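You operate a simulated robot arm through the tools that you are given. There is no shell and no other tool. Be economical: measure what you need, move in short steps, check, and stop when the job is done.

You are at the controls of a simulated robot arm. One attempt, no reset.

Task
Move the bench stop to 22 cm, lock it and cap it.
Fine: the rail lever frees and locks the stop; once it is locked, press the stop cap on till it catches.
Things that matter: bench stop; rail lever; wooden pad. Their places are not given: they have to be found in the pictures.

It is judged by the outcome, as a careful person would: the job done as asked, and still so three seconds after it is handed in. It fails if anything else is knocked over, pushed out of place, dropped, spilled or broken. Lids that push on must go on centred and level and be pressed home; caps that screw on are set level and turned clockwise until they are tight.

Robot
A 6-joint arm with a two-finger parallel gripper, fixed in place. Base frame: the origin is at the foot of the arm, x ahead of it, y to its left, z up; the work surface is at about z = 0. Lengths are in mm, angles in rad, forces in N, time in s.
With the tool pointing down near the work surface it reaches from about 140 to 580 mm from the base axis. Its first joint turns from -1.152 to 1.152 rad. Payload 2.1 kg.
The TCP is the grasp point between the finger pads, 30 mm short of the fingertips. In the tool frame z runs along the fingers and y along their closing line. The gripper opens to 94 mm. The fingers are 28 mm wide and 10 mm thick; the gripper's body (50 by 96 mm) begins 55 mm behind the TCP.
Orientation is told as [roll, pitch, yaw] about the base's x, y, z axes, in that order, counted from this pose: with the fingers straight down and closing along the base's y, the tool's x points along the base's -x, its y along +y and its z along -z.

Tools
- The arm moves only by the tool move_arm. Its argument "commands" is text: rows parted by semicolons, each of 6 numbers parted by spaces: the shift along the tool's x, y, z in mm, then the turn, a rotation vector about the tool's x, y, z in rad. In form: tx ty tz wx wy wz; .... A call has 1 to 8 rows; each row is the pose to reach, as a shift and turn from the pose commanded when the call began, along the tool's axes at that moment. "gripper" is the gripper command, from -1 (fully open) to 1 (shut), values between in proportion, set as the call begins (left out, the last holds). Rows are played at 5 a second. More than 50 mm and 0.15 rad between two rows, or a gripper value outside its range, and nothing of the call is played. A pose out of reach is approached as far as the arm can. The call stops where the force on the tool passes 60 N (or 10 N more than at its start, if that is more) or the arm is blocked; 0.2 s more then pass. Each finger travels about 72 mm/s and halts on what it meets, pressing with about 22 N; the grip force reading is that of the motor and also rises with nothing between the fingers. The clock runs only during rows and for 0.2 s after the last one: add rows that repeat a pose to give the fingers time. The reply holds the time, the measured pose of the TCP, the force on the tool along the base axes, the opening and the grip force, in the units named above and with some noise, with the torque about the TCP (base axes, N m) and any sound that the robot's microphone picked up, and new pictures: "pictures" is both (left out), scene, wrist or none.
- Cameras (640 x 400 px; columns grow to the right, rows downward): "scene" is fixed at [67.9, -373.4, 511]; the picture's right is [0.71, -0.71, 0.00], its down [-0.24, -0.24, -0.94] and it looks along [0.67, 0.67, -0.33] (base axes); focal length 345 px, centre (320, 200). "wrist" rides on the gripper at [76, 14, -103] in the tool frame; the picture's right is [-0.18, 0.98, 0.00], its down [-0.75, -0.14, -0.64] and it looks along [-0.63, -0.12, 0.77] (tool axes); focal length 243 px, centre (320, 200).
- measure_at(camera, pixels): for up to 12 pixels [column, row] of the newest picture of that camera ("zoom" is the newest enlarged one), the place [x, y, z] in the base frame of the surface seen there, good to about 2 mm. It takes no simulated time.
- enlarge(camera, box): a new picture of the part [left, top, right, bottom] of that camera's present view, enlarged. It takes no simulated time.
- finish_job(): hands the job in; it is judged then, once.

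Keep the steps short. Do not move on a guess: measure, check each grasp and each placing, and mend mistakes. In all there are 80 turns and 200 pictures (those below and enlarged ones count). Leave the gripper open and the arm clear of the work at the hand-in unless told otherwise, and finish with a single line.

The tools are called after "Emit:" as name(argument=value, ...) on one line, values as JSON. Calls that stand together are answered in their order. move_arm: Moves the arm, as the interface text tells. Its arguments: {"type":"object","properties":{"commands":{"type":"string"},"gripper":{"type":"number"},"pictures":{"type":"string","enum":["both","scene","wrist","none"]}},"required":["commands"]} The other tools are called the same way: measure_at (camera, pixels) gives the place of the surface under pixels of a picture; enlarge (camera, box) takes an enlarged picture of a part of a camera's view; finish_job () hands the job in.

At the start:

```text
clock: 0.0
eef_pos: [316.6, 81.7, 363.4]
orientation: [0.001, -0.002, 0.002]
ft_force: [-0.4, -0.7, -0.3]
wrist_torque: [-0.02, -0.01, -0.05]
width: 94.2
finger_force: 0.0
```

scene: 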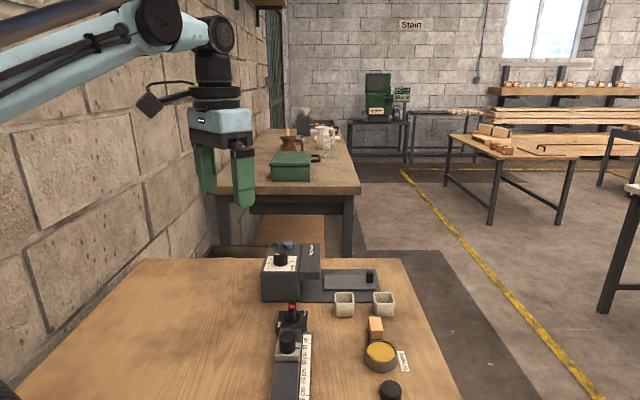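
wrist: 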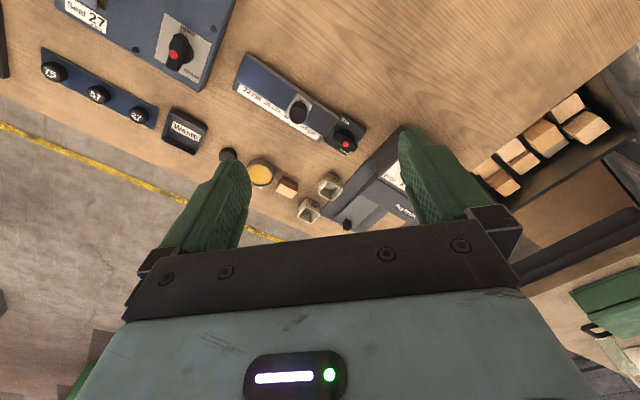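

I see a rail with scale, a black knob and a red-dotted lever near scene (290,345). I'll enlarge both views to identify the parts.

Emit:
enlarge(camera="scene", box=[240, 230, 440, 400])

Emit:
enlarge(camera="wrist", box=[210, 40, 420, 240])

Emit:
enlarge(camera="wrist", box=[0, 0, 240, 160])

```text
2.35 times, centred on (340, 315) of scene
```

zoom: 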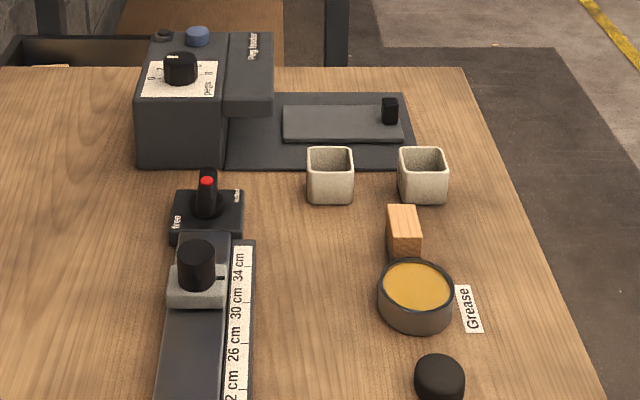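

```text
2.00 times, centred on (315, 140) of wrist
```

zoom: 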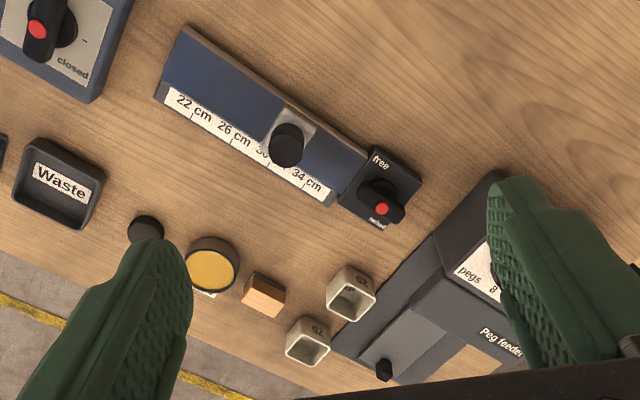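

```text
2.50 times, centred on (120, 80) of wrist
```

zoom: 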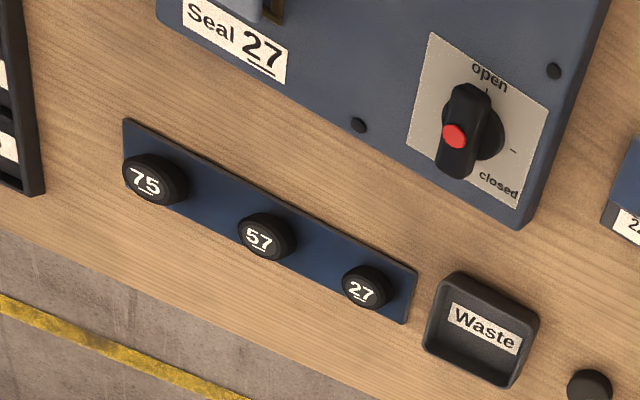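

The rail has a stop (a slider with a black post) at about 31 cm, and the lever is pointing at "locked". A black disc near wrist (228,155) may be the cap. I'll measure these parts.

Emit:
measure_at(camera="wrist", pixels=[[298, 112], [345, 143], [237, 82], [228, 155], [260, 174], [287, 187], [329, 186], [310, 210], [185, 133], [335, 135], [310, 125], [240, 60]])

Emit:
measure_at(camera="scene", pixels=[[287, 335], [288, 348], [292, 307], [292, 316], [390, 386], [390, 396], [376, 322], [376, 333], [287, 356], [300, 345], [305, 390], [275, 390]])

```text
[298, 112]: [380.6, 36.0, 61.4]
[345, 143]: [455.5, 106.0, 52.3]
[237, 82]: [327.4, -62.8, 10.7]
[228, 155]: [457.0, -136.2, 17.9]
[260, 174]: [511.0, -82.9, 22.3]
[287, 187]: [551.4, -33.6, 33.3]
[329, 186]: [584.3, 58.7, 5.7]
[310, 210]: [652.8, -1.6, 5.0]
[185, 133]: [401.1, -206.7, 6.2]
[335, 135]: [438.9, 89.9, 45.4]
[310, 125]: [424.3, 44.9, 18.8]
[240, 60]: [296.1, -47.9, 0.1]
```

```text
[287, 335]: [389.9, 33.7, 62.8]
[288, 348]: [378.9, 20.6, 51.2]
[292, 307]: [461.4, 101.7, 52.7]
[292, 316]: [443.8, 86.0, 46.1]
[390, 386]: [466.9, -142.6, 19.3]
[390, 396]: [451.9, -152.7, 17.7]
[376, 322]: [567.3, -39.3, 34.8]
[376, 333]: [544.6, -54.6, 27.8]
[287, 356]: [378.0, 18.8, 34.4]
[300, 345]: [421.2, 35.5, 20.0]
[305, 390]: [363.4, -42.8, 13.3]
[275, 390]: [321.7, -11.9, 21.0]
```

The rail runs diagonally, with the stop near (381,35) and the lever near (450,97). I'll move back and lower for a closer wrist view of the rail.

Emit:
move_arm(commands="22 -5 25 0 0 0; 44 -10 50 0 0 0; 66 -15 75 0 0 0; 88 -20 103 0 0 0; 88 -20 103 0 0 0")

```text
clock: 1.2
eef_pos: [230.2, 63.8, 260.1]
orientation: [0.002, -0.001, 0.003]
ft_force: [0.4, 0.0, -0.2]
wrist_torque: [-0.01, 0.02, -0.03]
width: 93.9
finger_force: 0.0
```

scene: 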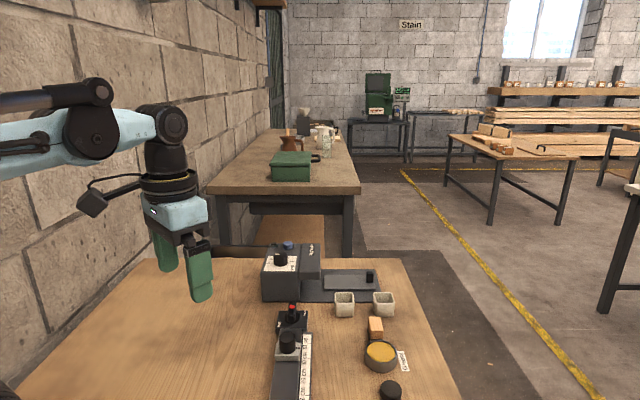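
wrist: 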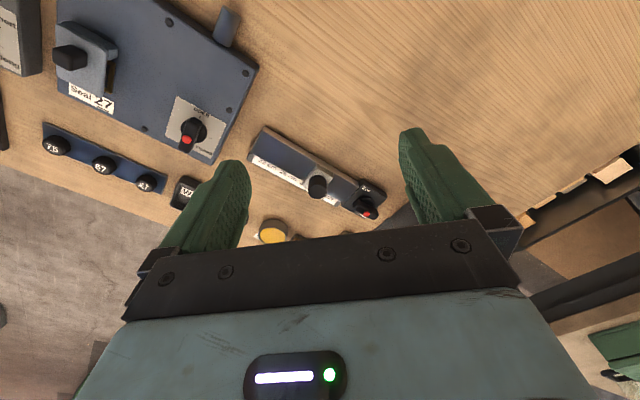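

The rail is now clear at (250–380, 125–215). Next I'll enlarge it.

Emit:
enlarge(camera="wrist", box=[240, 115, 400, 225])

```text
3.64 times, centred on (320, 170) of wrist
```

zoom: 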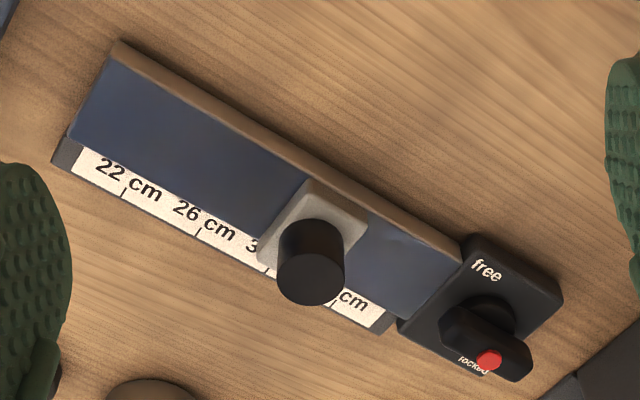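

I can see ticks at 22 (zoom 123,192), 26 (198,235) and 30 (265,272). I'll measure the ticks, rail edges, stop and lever.

Emit:
measure_at(camera="zoom", pixels=[[123, 192], [198, 235], [265, 271], [334, 300], [113, 60], [70, 133], [462, 262], [398, 312], [310, 280], [345, 205], [310, 188], [270, 240]])

Emit:
enlarge(camera="scene", box=[260, 295, 330, 400])

```text
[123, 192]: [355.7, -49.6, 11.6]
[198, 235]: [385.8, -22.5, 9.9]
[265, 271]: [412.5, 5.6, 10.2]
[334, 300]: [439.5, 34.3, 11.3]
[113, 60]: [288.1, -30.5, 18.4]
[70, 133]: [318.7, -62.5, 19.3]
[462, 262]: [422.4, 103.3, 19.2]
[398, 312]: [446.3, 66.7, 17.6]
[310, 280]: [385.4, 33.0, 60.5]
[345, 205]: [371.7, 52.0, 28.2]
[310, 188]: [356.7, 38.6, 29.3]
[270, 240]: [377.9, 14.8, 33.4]
```

```text
3.81 times, centred on (295, 348) of scene
```

zoom: 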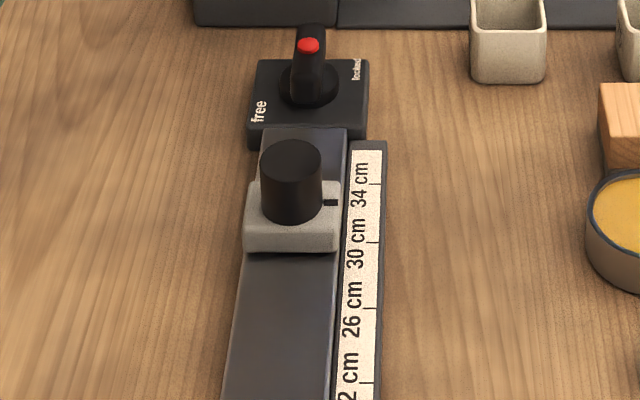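

The ticks run along 45° at 10 mm per cm, with 22 cm at s≈216. I'll measure the stop's index mark (zoom 331,202) and the lever.

Emit:
measure_at(camera="zoom", pixels=[[333, 202], [328, 203], [290, 155], [248, 235], [335, 240], [338, 190], [308, 45], [308, 90], [308, 28], [370, 308], [375, 242], [375, 183]])

Emit:
enlarge(camera="scene", box=[360, 360, 430, 400])

```text
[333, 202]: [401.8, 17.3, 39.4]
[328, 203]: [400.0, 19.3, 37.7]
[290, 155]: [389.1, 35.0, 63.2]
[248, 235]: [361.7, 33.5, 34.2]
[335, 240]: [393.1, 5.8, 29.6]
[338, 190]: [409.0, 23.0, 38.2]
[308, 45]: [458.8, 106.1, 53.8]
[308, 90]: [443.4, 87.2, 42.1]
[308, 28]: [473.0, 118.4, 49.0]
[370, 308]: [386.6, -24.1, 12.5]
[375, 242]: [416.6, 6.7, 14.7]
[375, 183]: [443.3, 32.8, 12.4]
```

```text
9.14 times, centred on (395, 380) of scene
```

zoom: 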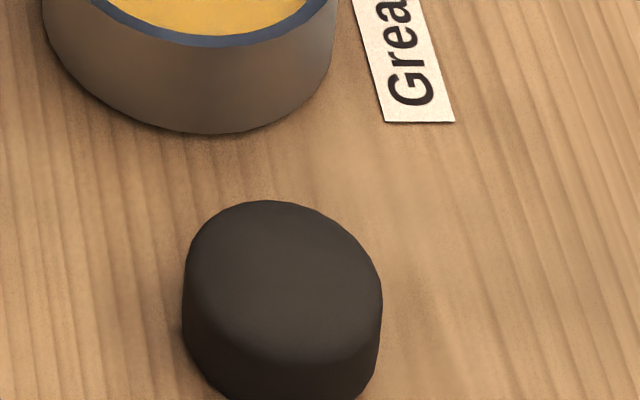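

The index mark reads 30 cm (s≈296), so the stop must move 80 mm along (-0.707,-0.707). Before acting I'll survey the right side of the bench for the cap and the wooden pad.

Emit:
move_arm(commands="0 -40 -20 0 0 0; 0 -80 -40 0 0 0; 0 -120 -60 0 0 0; 0 -160 -80 0 0 0; 0 -200 -90 0 0 0; 0 -200 -90 0 0 0")

```text
clock: 2.6
eef_pos: [226.7, -137.0, 350.9]
orientation: [0.003, -0.003, 0.002]
ft_force: [-0.2, 0.5, 0.1]
wrist_torque: [0.01, 0.01, 0.01]
width: 93.9
finger_force: 0.1
```

scene: 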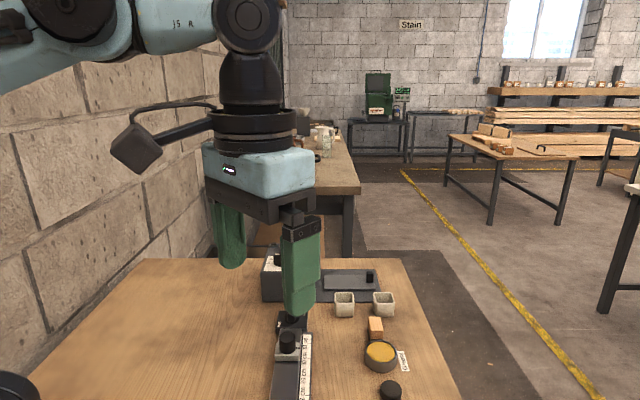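
wrist: 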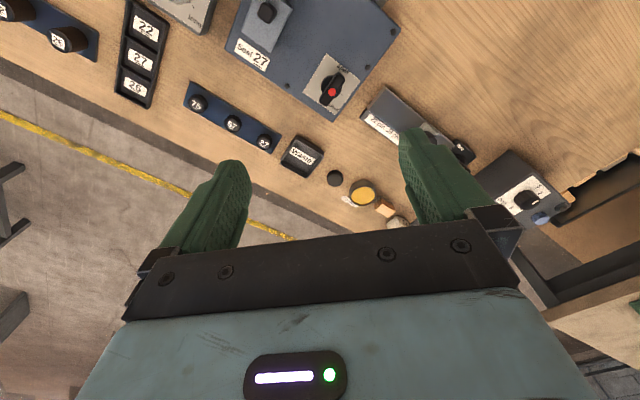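

Emit:
enlarge(camera="wrist", box=[0, 0, 240, 150])

Emit:
enlarge(camera="wrist", box=[240, 130, 420, 240])

Emit:
measure_at(camera="wrist", pixels=[[334, 178], [327, 178], [342, 178], [334, 171], [334, 186], [362, 195], [385, 211], [380, 203], [302, 153], [288, 165], [315, 160]])

```text
2.67 times, centred on (120, 75) of wrist
```

zoom: 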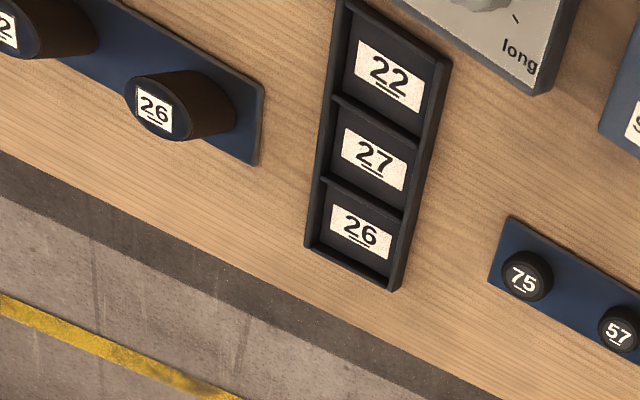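

```text
3.56 times, centred on (330, 185) of wrist
```

zoom: 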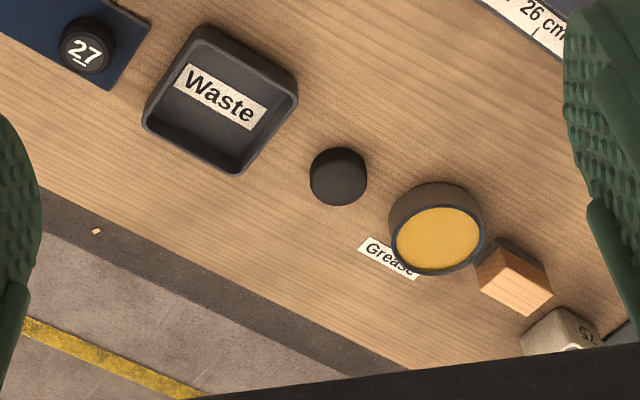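

```text
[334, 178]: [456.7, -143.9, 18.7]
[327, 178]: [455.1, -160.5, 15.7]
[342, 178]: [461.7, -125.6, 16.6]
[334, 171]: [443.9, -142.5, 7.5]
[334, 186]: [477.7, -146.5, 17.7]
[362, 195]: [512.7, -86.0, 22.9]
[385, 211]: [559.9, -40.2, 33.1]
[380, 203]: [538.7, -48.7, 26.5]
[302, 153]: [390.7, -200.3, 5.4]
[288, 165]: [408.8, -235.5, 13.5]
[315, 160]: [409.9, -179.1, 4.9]
```

The black disc at (459,-143), top z≈18, about 36 mm wide, looks like the stop cap, and the wooden block is beside the grease. I'll go in for a close view of the lever and stop.

Emit:
move_arm(commands="-16 37 21 0 0 0; -32 74 42 0 0 0; -48 111 63 0 0 0; -64 148 84 0 0 0; -80 185 105 0 0 0; -96 222 126 0 0 0; -113 257 150 0 0 0; -113 257 150 0 0 0", pictures="wrist")

Emit:
enlarge(camera="wrist", box=[200, 40, 440, 230])

```text
clock: 4.4
eef_pos: [337.6, 119.5, 201.2]
orientation: [0.001, -0.003, -0.001]
ft_force: [0.1, 0.9, -0.2]
wrist_torque: [-0.01, 0.01, -0.02]
width: 94.2
finger_force: 0.1
```

wrist: 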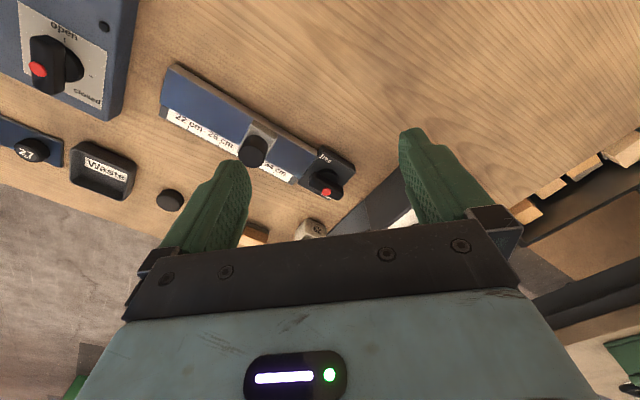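

```text
2.11 times, centred on (320, 135) of wrist
```

zoom: 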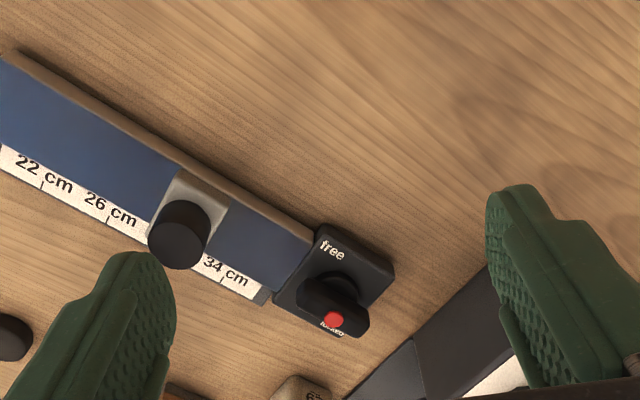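

Emit:
enlarge(camera="wrist", box=[285, 140, 365, 205])

```text
6.15 times, centred on (325, 172) of wrist
```

zoom: 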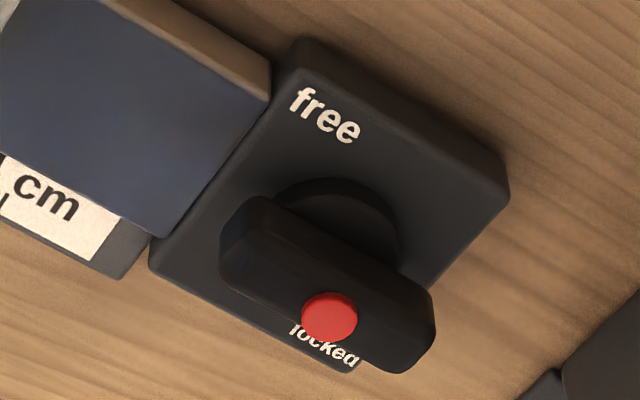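

I'll measure the lever's bar and plate corners.

Emit:
measure_at(camera="zoom", pixels=[[330, 318], [260, 215], [240, 260], [410, 290], [385, 355], [325, 265], [300, 50], [500, 185], [355, 362], [155, 255], [340, 200], [235, 225]])

Emit:
enlarge(camera="scene", box=[270, 295, 320, 330])

```text
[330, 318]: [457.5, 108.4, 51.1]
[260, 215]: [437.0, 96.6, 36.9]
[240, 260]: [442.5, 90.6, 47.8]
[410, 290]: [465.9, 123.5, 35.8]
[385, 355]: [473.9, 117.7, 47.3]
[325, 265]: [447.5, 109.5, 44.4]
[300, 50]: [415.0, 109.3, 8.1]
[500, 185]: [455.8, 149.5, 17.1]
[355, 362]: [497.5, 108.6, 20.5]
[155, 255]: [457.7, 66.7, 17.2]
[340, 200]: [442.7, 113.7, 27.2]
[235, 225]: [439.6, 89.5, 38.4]
```

```text
11.43 times, centred on (295, 312) of scene
```

zoom: 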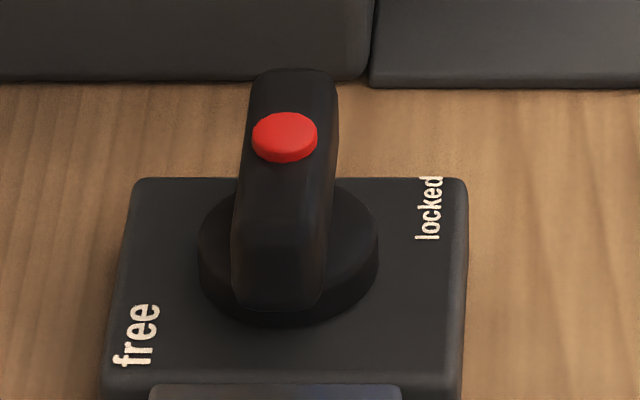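

The bar is horizontal, centred near (457,107), lying along the rail line with its top at z≈49. The "free" label is at the corner toward -x and "locked" at the corner toward +x. I'll measure the labels, the bar and the neighbouring feeder.

Emit:
measure_at(camera="zoom", pixels=[[140, 335], [430, 210], [285, 135], [265, 130], [316, 140], [285, 215], [240, 285], [322, 290], [255, 80], [330, 80], [205, 235], [375, 235]])

Emit:
measure_at(camera="scene", pixels=[[265, 270], [265, 295], [296, 298], [280, 260], [312, 250], [318, 275], [282, 345], [294, 345], [287, 331], [335, 310], [370, 277], [345, 285]])

```text
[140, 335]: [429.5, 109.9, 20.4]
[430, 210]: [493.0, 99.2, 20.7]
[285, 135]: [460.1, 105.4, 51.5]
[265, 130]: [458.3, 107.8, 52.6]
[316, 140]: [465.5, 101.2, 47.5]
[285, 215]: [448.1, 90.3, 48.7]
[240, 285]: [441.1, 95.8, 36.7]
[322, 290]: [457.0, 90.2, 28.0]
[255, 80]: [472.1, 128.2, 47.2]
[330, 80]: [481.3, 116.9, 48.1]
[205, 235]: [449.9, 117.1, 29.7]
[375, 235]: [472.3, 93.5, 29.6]
```

```text
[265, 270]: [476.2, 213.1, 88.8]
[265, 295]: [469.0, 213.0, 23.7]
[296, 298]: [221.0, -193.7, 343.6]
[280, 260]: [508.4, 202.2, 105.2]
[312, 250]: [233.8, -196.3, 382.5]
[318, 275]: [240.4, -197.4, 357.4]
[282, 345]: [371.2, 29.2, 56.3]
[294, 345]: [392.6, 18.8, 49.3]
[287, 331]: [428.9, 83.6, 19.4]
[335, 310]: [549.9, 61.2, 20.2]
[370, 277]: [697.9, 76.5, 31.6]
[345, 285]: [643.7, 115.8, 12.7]
```

Pivot ≈ (459.6,106), with the bar along 45° and about 14 mm wide. I'll go above it with the gripper yawed 45° so the fingers close across the bar, and narrow the opening to about 50 mm.

Emit:
move_arm(commands="-20 -2 0 0 0 -0.131; -41 -4.5 0 0 0 -0.262; -61 -7 0 0 0 -0.393; -81 -9 15 0 0 -0.524; -102 -11 30 0 0 -0.655; -122 -13.5 51 0 0 -0.785; -122 -13.5 51 0 0 -0.785", gripper=0)

```text
clock: 6.0
eef_pos: [463.6, 105.2, 148.3]
orientation: [-0.001, -0.002, 0.786]
ft_force: [-0.1, 0.4, -0.2]
wrist_torque: [0.0, 0.02, -0.01]
width: 47.1
finger_force: 0.1
```

scene: 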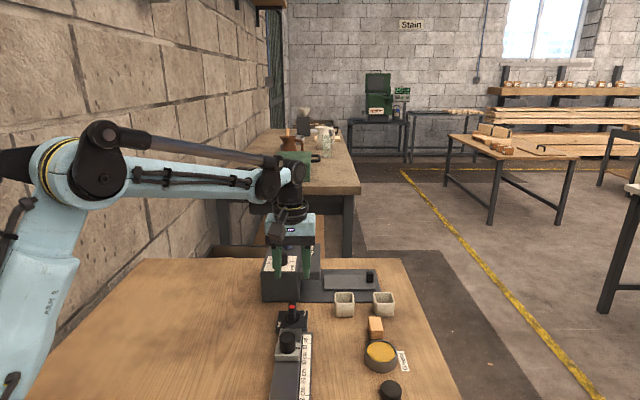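
wrist: 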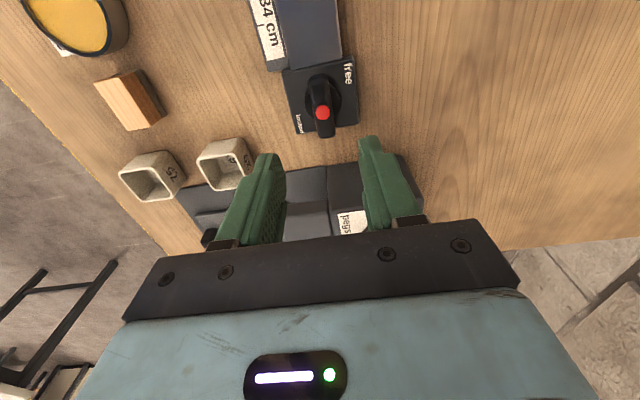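

The red dot at wrist (322,112) sits right under the TCP line (320,~116), and the fingers straddle the bar. I'll descend to TCP z≈62.

Emit:
move_arm(commands="0 0 30 0 0 0; 0 0 55 0 0 0; 0 0 75 0 0 0; 0 0 86 0 0 0; 0 0 86 0 0 0")

Emit:
enlarge(camera="scene", box=[240, 240, 350, 360])

```text
clock: 7.2
eef_pos: [463.2, 105.9, 63.2]
orientation: [0.001, -0.002, 0.784]
ft_force: [0.0, -0.5, 1.1]
wrist_torque: [0.02, -0.02, 0.01]
width: 47.2
finger_force: 0.1
```

scene: 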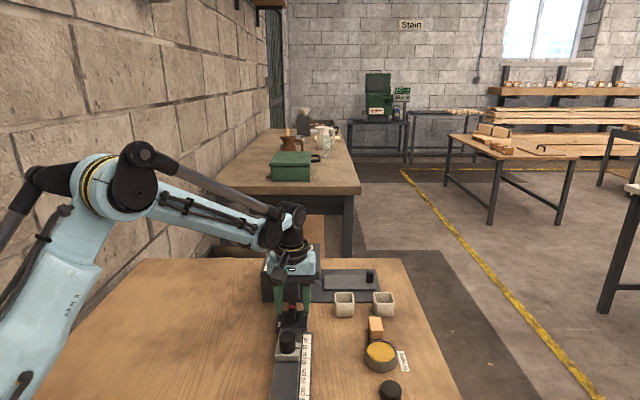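
wrist: 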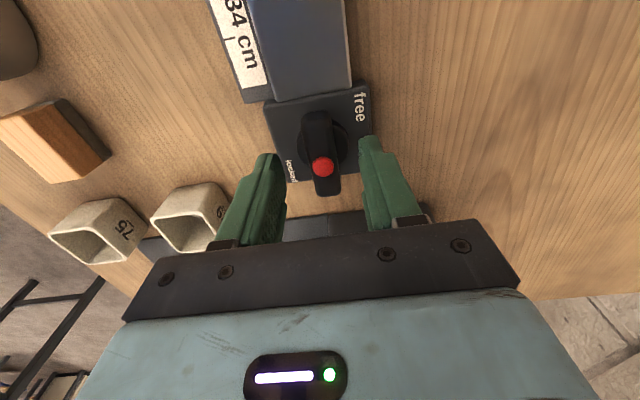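

```text
3.33 times, centred on (295, 300) of scene
```

zoom: 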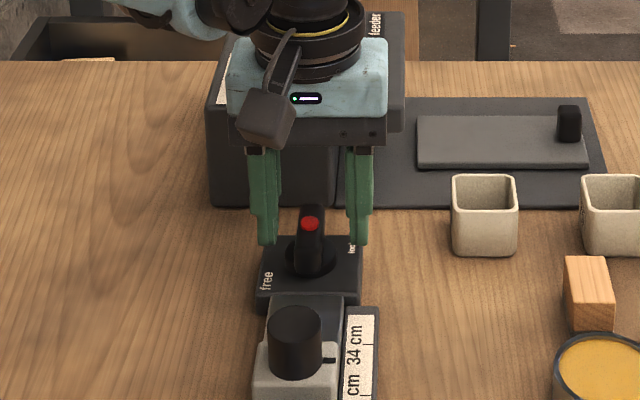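

The bar is between the fingers and the TCP is about 3 mm too far along it. I'll shift back 3 mm and close.

Emit:
move_arm(commands="3 0 0 0 0 0; 3 0 0 0 0 0; 3 0 0 0 0 0; 3 0 0 0 0 0; 3 0 0 0 0 0", gripper=1, pictures="wrist")

```text
clock: 8.4
eef_pos: [460.9, 107.2, 62.9]
orientation: [0.006, -0.005, 0.789]
ft_force: [-19.3, 21.0, -8.4]
wrist_torque: [-0.34, 0.79, -0.03]
width: 16.9
finger_force: 45.5
```

wrist: 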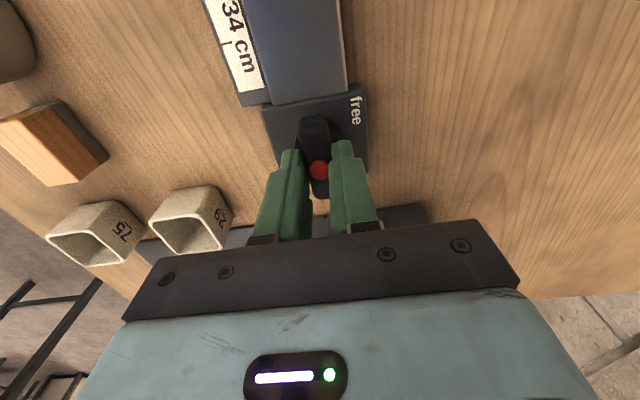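

Gripped at 16.9 mm, with a side load of 28 N toward +tool y, so I'm slightly off-centre. I'll relieve it with 1.5 mm along +y.

Emit:
move_arm(commands="0 1.5 0 0 0 0; 0 1.5 0 0 0 0", pictures="none")

```text
clock: 9.0
eef_pos: [461.5, 106.5, 63.6]
orientation: [0.003, -0.004, 0.786]
ft_force: [-12.7, 18.1, -17.2]
wrist_torque: [-0.32, 0.89, -0.03]
width: 17.0
finger_force: 45.1
```

Emit:
move_arm(commands="0 1.5 0 0 0 0; 0 1.5 0 0 0 0", pictures="none")

```text
clock: 9.6
eef_pos: [459.7, 107.6, 64.2]
orientation: [0.002, -0.004, 0.785]
ft_force: [-0.4, 14.7, -35.4]
wrist_torque: [0.34, 0.05, 0.03]
width: 16.8
finger_force: 44.8
```

The forces are building from friction, so I'll open slightly and regrip at this centred place.

Emit:
move_arm(commands="0 0 0 0 0 0; 0 0 0 0 0 0; 0 0 0 0 0 0", gripper=-0.3, pictures="none")

Emit:
move_arm(commands="0 0 0 0 0 0; 0 0 0 0 0 0; 0 0 0 0 0 0; 0 0 0 0 0 0", gripper=1)

```text
clock: 10.4
eef_pos: [460.1, 106.2, 64.9]
orientation: [0.0, -0.003, 0.785]
ft_force: [-0.5, 0.3, 0.1]
wrist_torque: [0.03, -0.04, 0.06]
width: 61.3
finger_force: 0.1
```

```text
clock: 11.4
eef_pos: [459.2, 106.6, 64.5]
orientation: [0.0, -0.002, 0.785]
ft_force: [3.2, -0.4, -0.8]
wrist_torque: [-0.19, 0.03, 0.0]
width: 16.7
finger_force: 44.4
```

scene: 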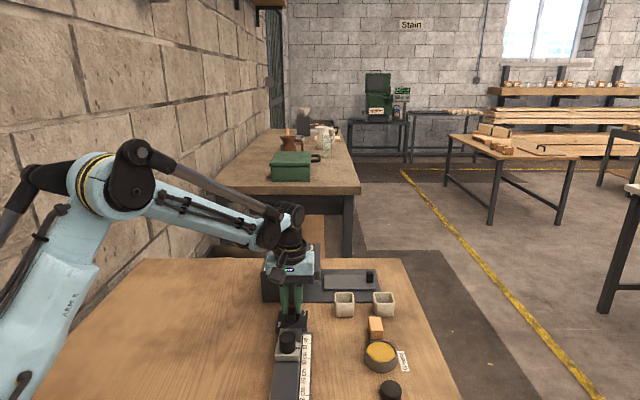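
wrist: 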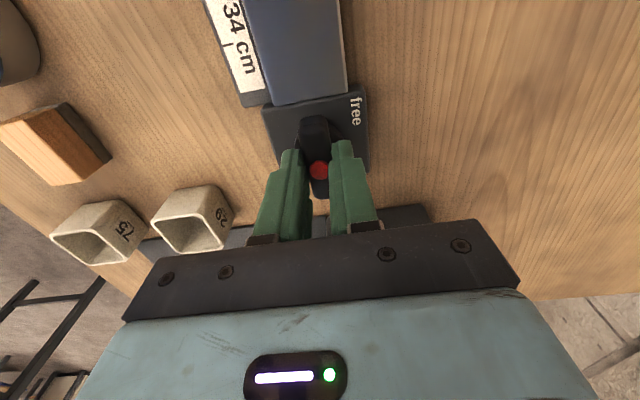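

The grip is clean now, with almost no side load. I'll turn slightly counter-clockwise seen from above (toward the presumed "free") and read the torque.

Emit:
move_arm(commands="0 0 0 0 0 -0.06; 0 0 0 0 0 -0.12; 0 0 0 0 0 -0.18; 0 0 0 0 0 -0.24")

```text
clock: 12.4
eef_pos: [459.5, 106.8, 65.2]
orientation: [-0.001, -0.004, 1.03]
ft_force: [7.2, 0.7, -14.8]
wrist_torque: [-0.02, -0.36, -0.05]
width: 16.9
finger_force: 44.7
```

scene: 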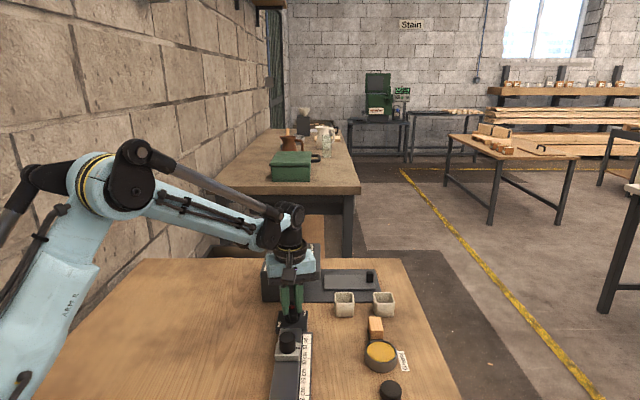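
wrist: 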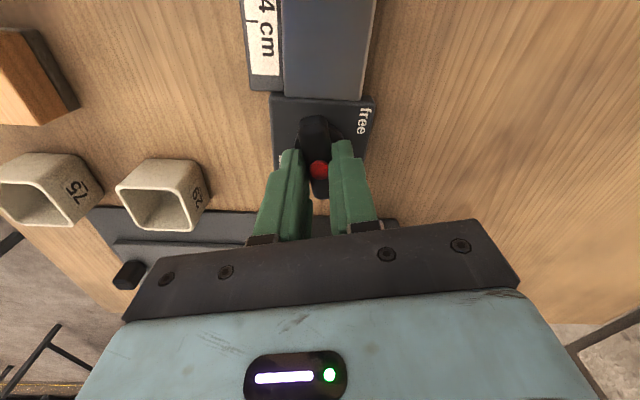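

It turns freely with negligible torque, so I'll carry on counter-clockwise, watching for a stop or a sound.

Emit:
move_arm(commands="0 0 0.5 0 0 -0.1; 0 0 1 0 0 -0.2; 0 0 1 0 0 -0.3; 0 0 1 0 0 -0.4; 0 0 1 0 0 -0.5; 0 0 1 0 0 -0.6; 0 0 1 0 0 -0.7")

```text
clock: 14.0
eef_pos: [459.4, 106.4, 63.5]
orientation: [0.001, -0.001, 1.729]
ft_force: [-11.4, 0.6, 42.0]
wrist_torque: [-0.13, 0.32, -0.02]
width: 16.8
finger_force: 44.9
```

scene: 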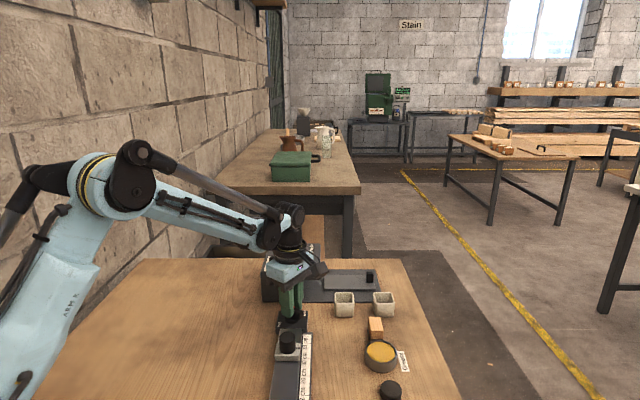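
wrist: 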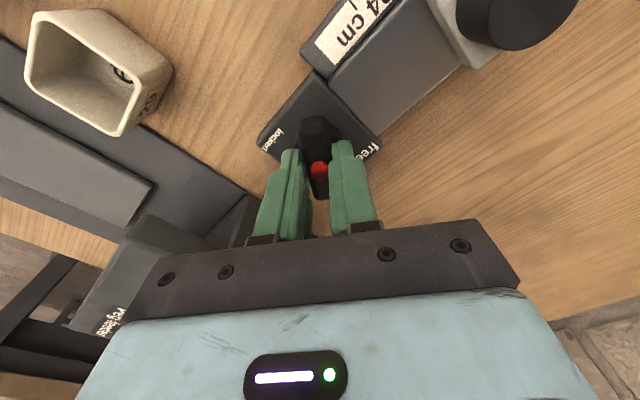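

Still turning, but lowering by 1 mm loaded it to 42 N. I'll back that off and turn the rest of the way.

Emit:
move_arm(commands="0 0 -0.7 0 0 0; 0 0 -0.7 0 0 -0.1; 0 0 -0.7 0 0 -0.2; 0 0 -0.7 0 0 -0.3; 0 0 -0.7 0 0 -0.4; 0 0 -0.7 0 0 -0.5; 0 0 -0.7 0 0 -0.6")

```text
clock: 15.6
eef_pos: [459.1, 106.5, 64.1]
orientation: [-0.001, 0.001, 2.329]
ft_force: [-5.1, -0.1, -20.6]
wrist_torque: [0.84, 1.11, 0.04]
width: 16.8
finger_force: 45.0
```

scene: 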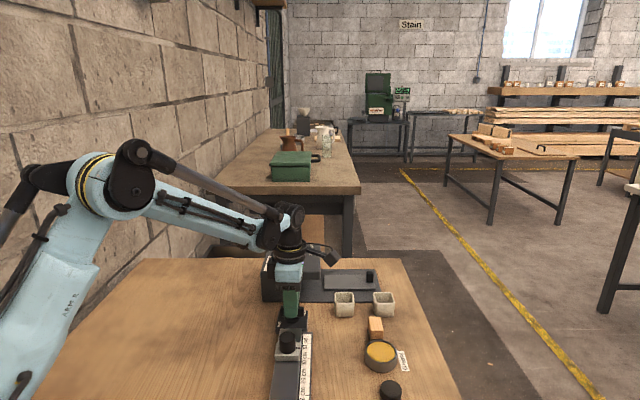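
wrist: 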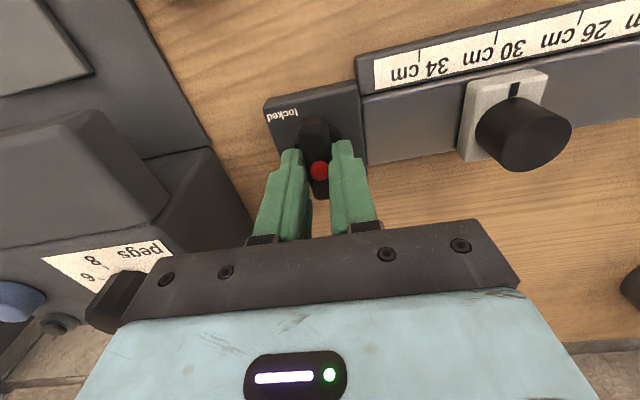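

Now turned 90°. No sound or torque yet, so I'll push a touch further to feel for the end stop.

Emit:
move_arm(commands="0 0 0.3 0 0 -0.05; 0 0 0.3 0 0 -0.1", pictures="wrist")

Emit:
measure_at(camera="wrist", pixels=[[515, 90], [515, 84], [497, 48], [419, 60], [575, 36], [520, 130]])

```text
clock: 16.2
eef_pos: [459.6, 105.3, 64.0]
orientation: [0.0, 0.0, 2.423]
ft_force: [-11.7, 1.2, -12.4]
wrist_torque: [-0.39, -0.05, -1.58]
width: 17.8
finger_force: 44.6
```

wrist: 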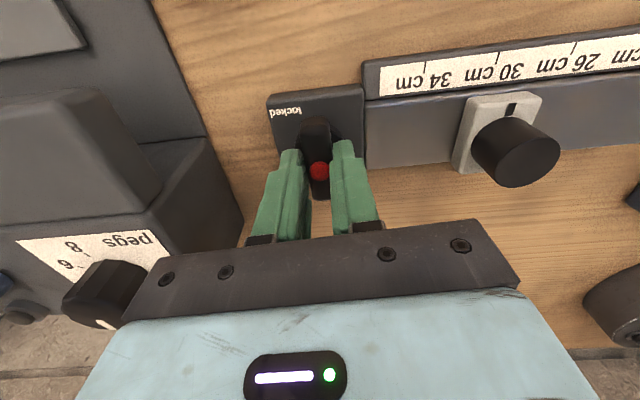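

```text
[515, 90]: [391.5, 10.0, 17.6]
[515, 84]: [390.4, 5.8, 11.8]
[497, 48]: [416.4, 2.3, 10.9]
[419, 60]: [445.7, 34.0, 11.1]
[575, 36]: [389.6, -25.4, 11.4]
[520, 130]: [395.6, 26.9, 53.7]
```

The torque jumps to -1.6 N·m, so the end stop ("free") is reached at 90°. I'll relax the twist, open and lift off.

Emit:
move_arm(commands="0 0 0 0 0 0.08; 0 0 0 0 0 0.08; 0 0 0 0 0 0.08; 0 0 0 0 0 0.08", gripper=-0.1, pictures="none")

Emit:
move_arm(commands="0 0 -30 0 0 0; 0 0 -65 0 0 0; 0 0 -100 0 0 0; 0 0 -100 0 0 0")

```text
clock: 17.2
eef_pos: [459.8, 106.1, 63.3]
orientation: [-0.001, -0.001, 2.346]
ft_force: [0.5, 0.5, 0.1]
wrist_torque: [0.03, -0.01, -0.01]
width: 51.9
finger_force: 0.0
```

```text
clock: 18.2
eef_pos: [460.0, 107.3, 161.4]
orientation: [-0.002, 0.0, 2.346]
ft_force: [0.5, -0.1, -0.6]
wrist_torque: [0.05, 0.0, -0.01]
width: 51.4
finger_force: 0.1
```

scene: 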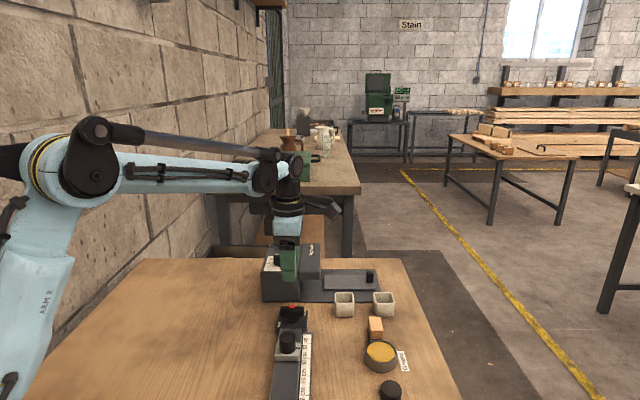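
wrist: 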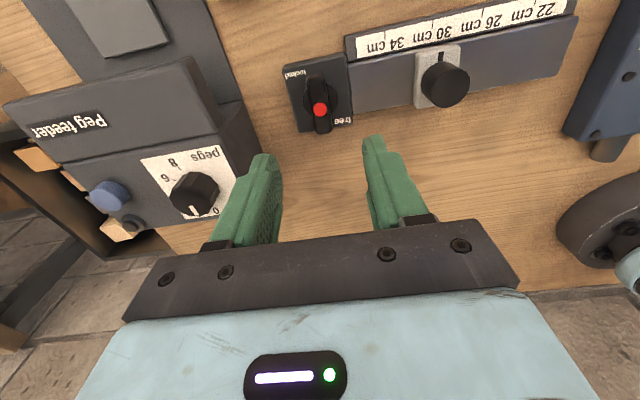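

The lever's bar now points at "free". I'll measure the stop's post, its mark and the ticks in this good view.

Emit:
enlarge(camera="wrist", box=[340, 0, 590, 130])

Emit:
enlarge(camera="scene", box=[255, 295, 325, 400])

```text
2.56 times, centred on (465, 65) of wrist
```

zoom: 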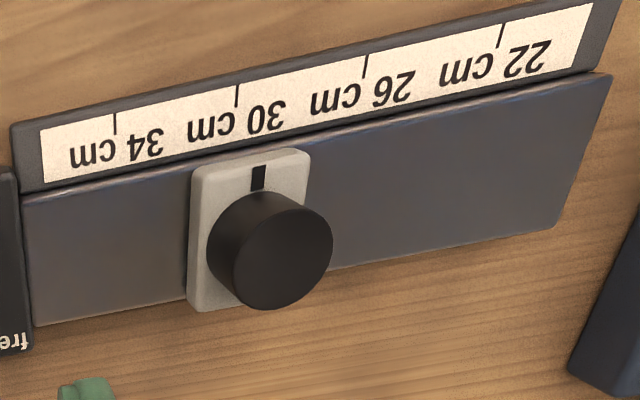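

```text
3.81 times, centred on (290, 348) of scene
```

zoom: 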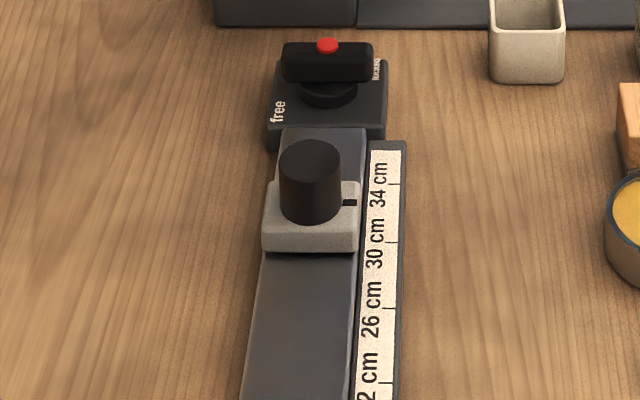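

Emit:
measure_at(camera="scene", pixels=[[292, 306], [285, 320], [286, 333], [293, 345]])

Emit:
enlarge(camera="wrist", box=[340, 0, 590, 130])

Emit:
measure_at(camera="zoom", pixels=[[115, 125], [238, 97], [365, 67], [502, 38], [258, 170], [257, 185], [282, 255], [195, 170], [190, 300], [300, 155], [215, 235], [325, 235]])

```text
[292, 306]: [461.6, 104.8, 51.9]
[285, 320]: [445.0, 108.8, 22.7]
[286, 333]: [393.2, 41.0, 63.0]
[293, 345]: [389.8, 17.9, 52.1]
```

```text
2.56 times, centred on (465, 65) of wrist
```

zoom: 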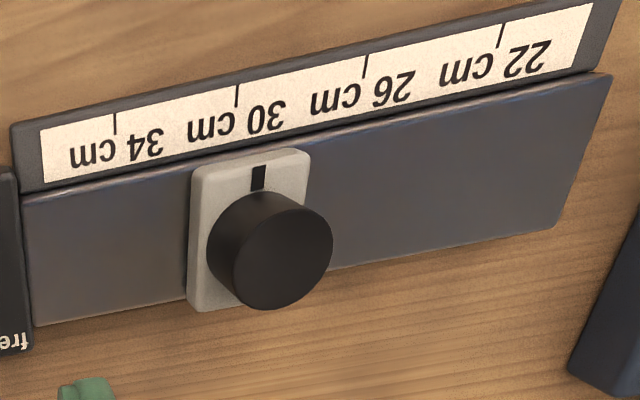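

```text
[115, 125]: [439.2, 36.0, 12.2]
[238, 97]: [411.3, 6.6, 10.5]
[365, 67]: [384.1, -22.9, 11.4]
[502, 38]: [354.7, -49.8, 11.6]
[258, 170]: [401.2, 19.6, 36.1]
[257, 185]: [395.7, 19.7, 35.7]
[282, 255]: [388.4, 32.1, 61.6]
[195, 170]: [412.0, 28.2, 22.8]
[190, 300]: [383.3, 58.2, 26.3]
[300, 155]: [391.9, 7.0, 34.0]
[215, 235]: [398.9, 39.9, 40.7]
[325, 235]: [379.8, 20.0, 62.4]
```

The mark reads ≈30.0 (s≈296) and the post centre is ≈ (387,32). I'll move over the post, keeping the fingers closing along the rail.

Emit:
move_arm(commands="0.5 35 0 0 0 -0.01; 1 70 0 0 0 -0.01; 1.8 104 20 0 0 -0.01; 1.8 104 40 0 0 -0.01; 1.8 104 40 0 0 -0.01")

```text
clock: 19.4
eef_pos: [385.5, 31.3, 122.0]
orientation: [-0.001, 0.001, 2.355]
ft_force: [-0.7, 0.1, 0.3]
wrist_torque: [-0.03, -0.02, -0.01]
width: 51.7
finger_force: 0.0
```

scene: 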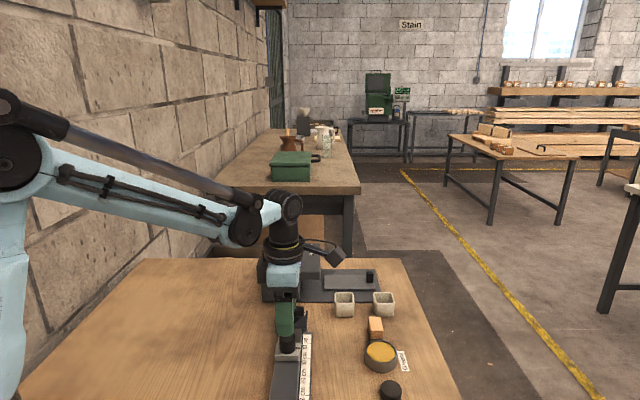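
wrist: 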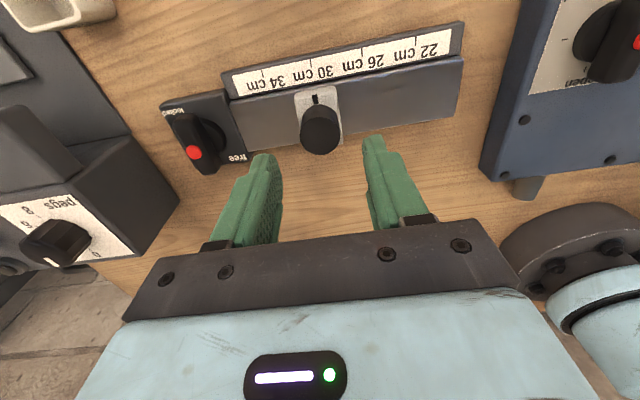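

The post is centred at (320,132) between the fingers. I'll descend 52 mm so the pads straddle the post and the tips stay above the grey base.

Emit:
move_arm(commands="0 0 25 0 0 0; 0 0 42 0 0 0; 0 0 52 0 0 0; 0 0 52 0 0 0")

Emit:
enlarge(camera="wrist", box=[200, 40, 480, 240])

```text
clock: 20.4
eef_pos: [384.9, 33.3, 70.2]
orientation: [0.0, 0.0, 2.356]
ft_force: [-0.6, -0.7, -0.1]
wrist_torque: [-0.02, -0.03, 0.0]
width: 51.9
finger_force: 0.0
```

scene: 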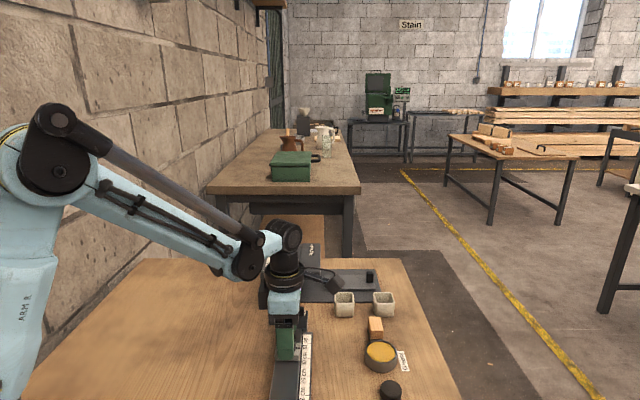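
wrist: 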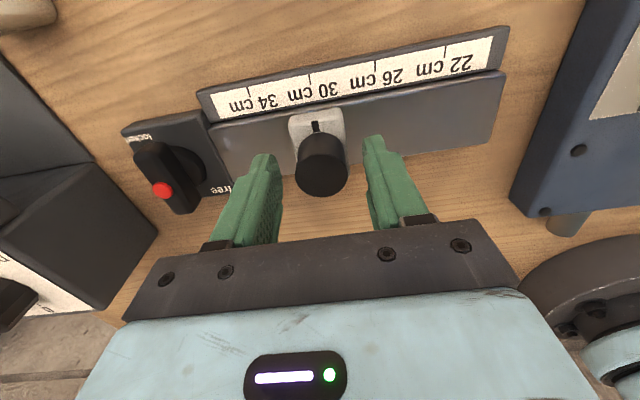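

```text
2.00 times, centred on (340, 140) of wrist
```

zoom: 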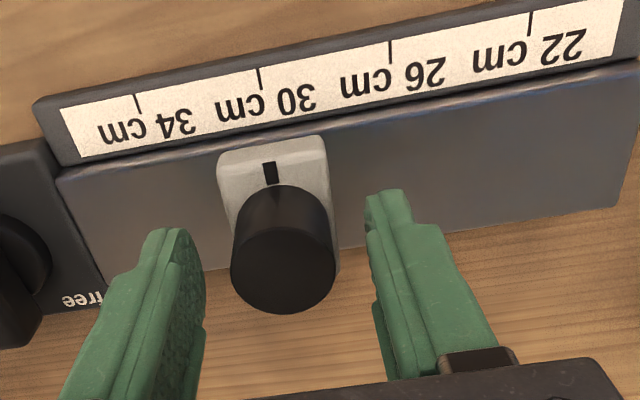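

The post is between the pads. I'll close.

Emit:
move_arm(commands="0 0 0 0 0 0; 0 0 0 0 0 0; 0 0 0 0 0 0; 0 0 0 0 0 0", gripper=1, pictures="wrist")

```text
clock: 21.4
eef_pos: [385.1, 32.7, 70.4]
orientation: [-0.002, 0.001, 2.354]
ft_force: [0.7, -0.3, -6.2]
wrist_torque: [-0.38, 0.33, 0.02]
width: 29.4
finger_force: 45.4
```

wrist: 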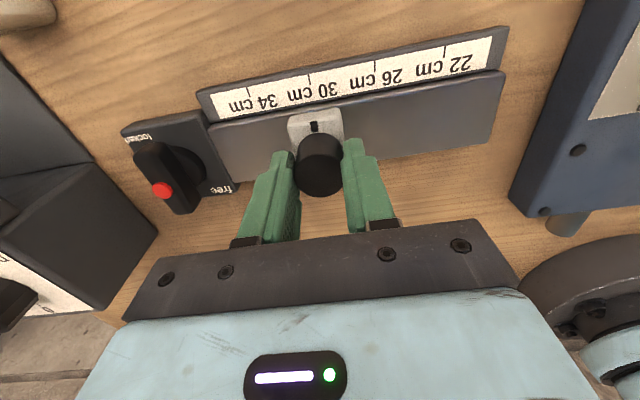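

Gripped at 29.4 mm with low forces. I'll slide 10 mm along the rail (+tool y) as a test.

Emit:
move_arm(commands="0 5 0 0 0 0; 0 10 0 0 0 0", pictures="wrist")

```text
clock: 22.0
eef_pos: [379.2, 25.2, 71.3]
orientation: [-0.001, -0.001, 2.357]
ft_force: [-0.5, 1.2, -41.7]
wrist_torque: [-0.36, 0.33, 0.01]
width: 29.3
finger_force: 45.5
```

wrist: 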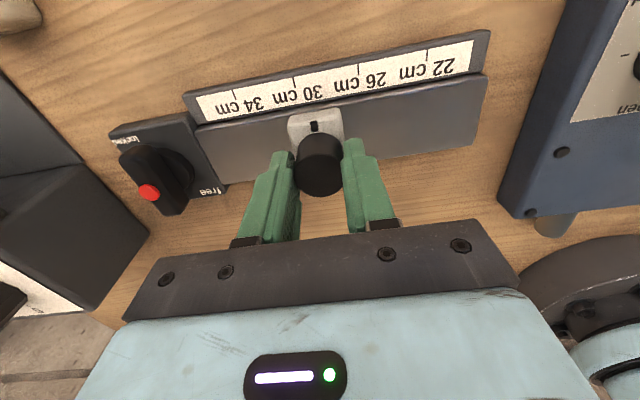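

The stop slides freely, but the arm has ridden up ~1 mm, giving 42 N of pull. I'll lower 1 mm while continuing.

Emit:
move_arm(commands="0 0 1 0 0 0; 0 6 1 0 0 0; 0 12 1 0 0 0", pictures="none")

```text
clock: 22.8
eef_pos: [370.4, 18.4, 71.1]
orientation: [-0.001, -0.002, 2.356]
ft_force: [-1.8, 2.3, 17.9]
wrist_torque: [-0.1, 0.57, -0.07]
width: 29.2
finger_force: 45.5
```

Emit:
move_arm(commands="0 5 -0.2 0 0 0; 0 10 -0.2 0 0 0; 0 15 -0.2 0 0 0; 0 20 -0.2 0 0 0", pictures="none")

```text
clock: 23.8
eef_pos: [356.9, 2.8, 71.4]
orientation: [-0.002, -0.002, 2.355]
ft_force: [-6.4, 8.8, 36.9]
wrist_torque: [-0.54, 0.1, 0.09]
width: 29.1
finger_force: 45.0
```

Emit:
move_arm(commands="-0.3 0 -0.6 0 0 0; -0.3 5 -0.6 0 0 0; -0.3 10 -0.6 0 0 0; -0.3 15 -0.6 0 0 0", pictures="none")

```text
clock: 24.8
eef_pos: [346.9, -7.5, 70.6]
orientation: [-0.001, 0.0, 2.356]
ft_force: [-3.9, 5.3, 17.2]
wrist_torque: [0.02, 0.64, -0.03]
width: 29.3
finger_force: 44.5
```

57 mm done and 23 mm left. I'll continue 18 mm and then read the mark.

Emit:
move_arm(commands="-0.2 0 -0.3 0 0 0; -0.2 6 -0.3 0 0 0; -0.2 12 -0.3 0 0 0; -0.2 18 -0.3 0 0 0", pictures="wrist")

Emit:
enlarge(camera="wrist", box=[240, 50, 400, 170])

```text
clock: 25.8
eef_pos: [334.5, -20.4, 72.0]
orientation: [0.0, 0.001, 2.356]
ft_force: [0.3, 1.5, -41.2]
wrist_torque: [-0.43, 0.21, 0.04]
width: 29.1
finger_force: 44.8
```

wrist: 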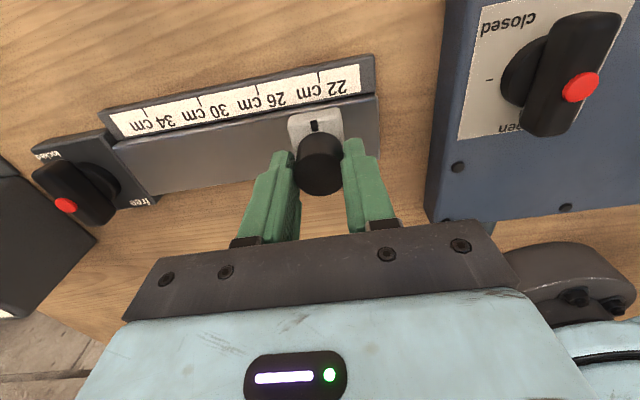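

```text
3.33 times, centred on (320, 110) of wrist
```

zoom: 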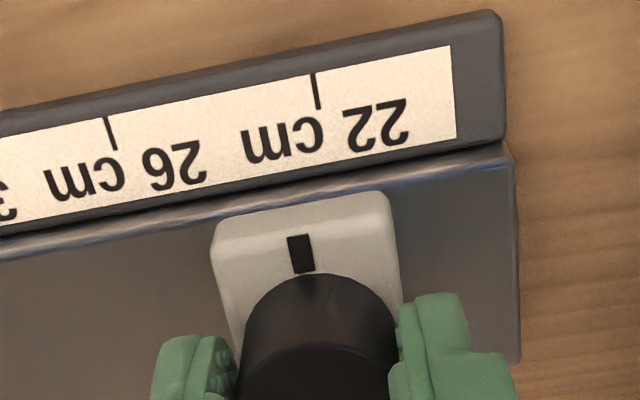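

Emit:
measure_at(camera="zoom", pixels=[[315, 80], [317, 100], [107, 120], [112, 145], [299, 245], [301, 265], [298, 238], [316, 90], [110, 132]])

```text
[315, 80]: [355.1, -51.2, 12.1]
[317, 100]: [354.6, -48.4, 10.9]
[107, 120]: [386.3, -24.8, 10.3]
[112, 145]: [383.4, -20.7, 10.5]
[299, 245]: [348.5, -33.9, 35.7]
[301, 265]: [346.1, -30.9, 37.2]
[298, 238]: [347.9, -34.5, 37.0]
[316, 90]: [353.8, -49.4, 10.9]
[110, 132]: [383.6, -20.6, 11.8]
```

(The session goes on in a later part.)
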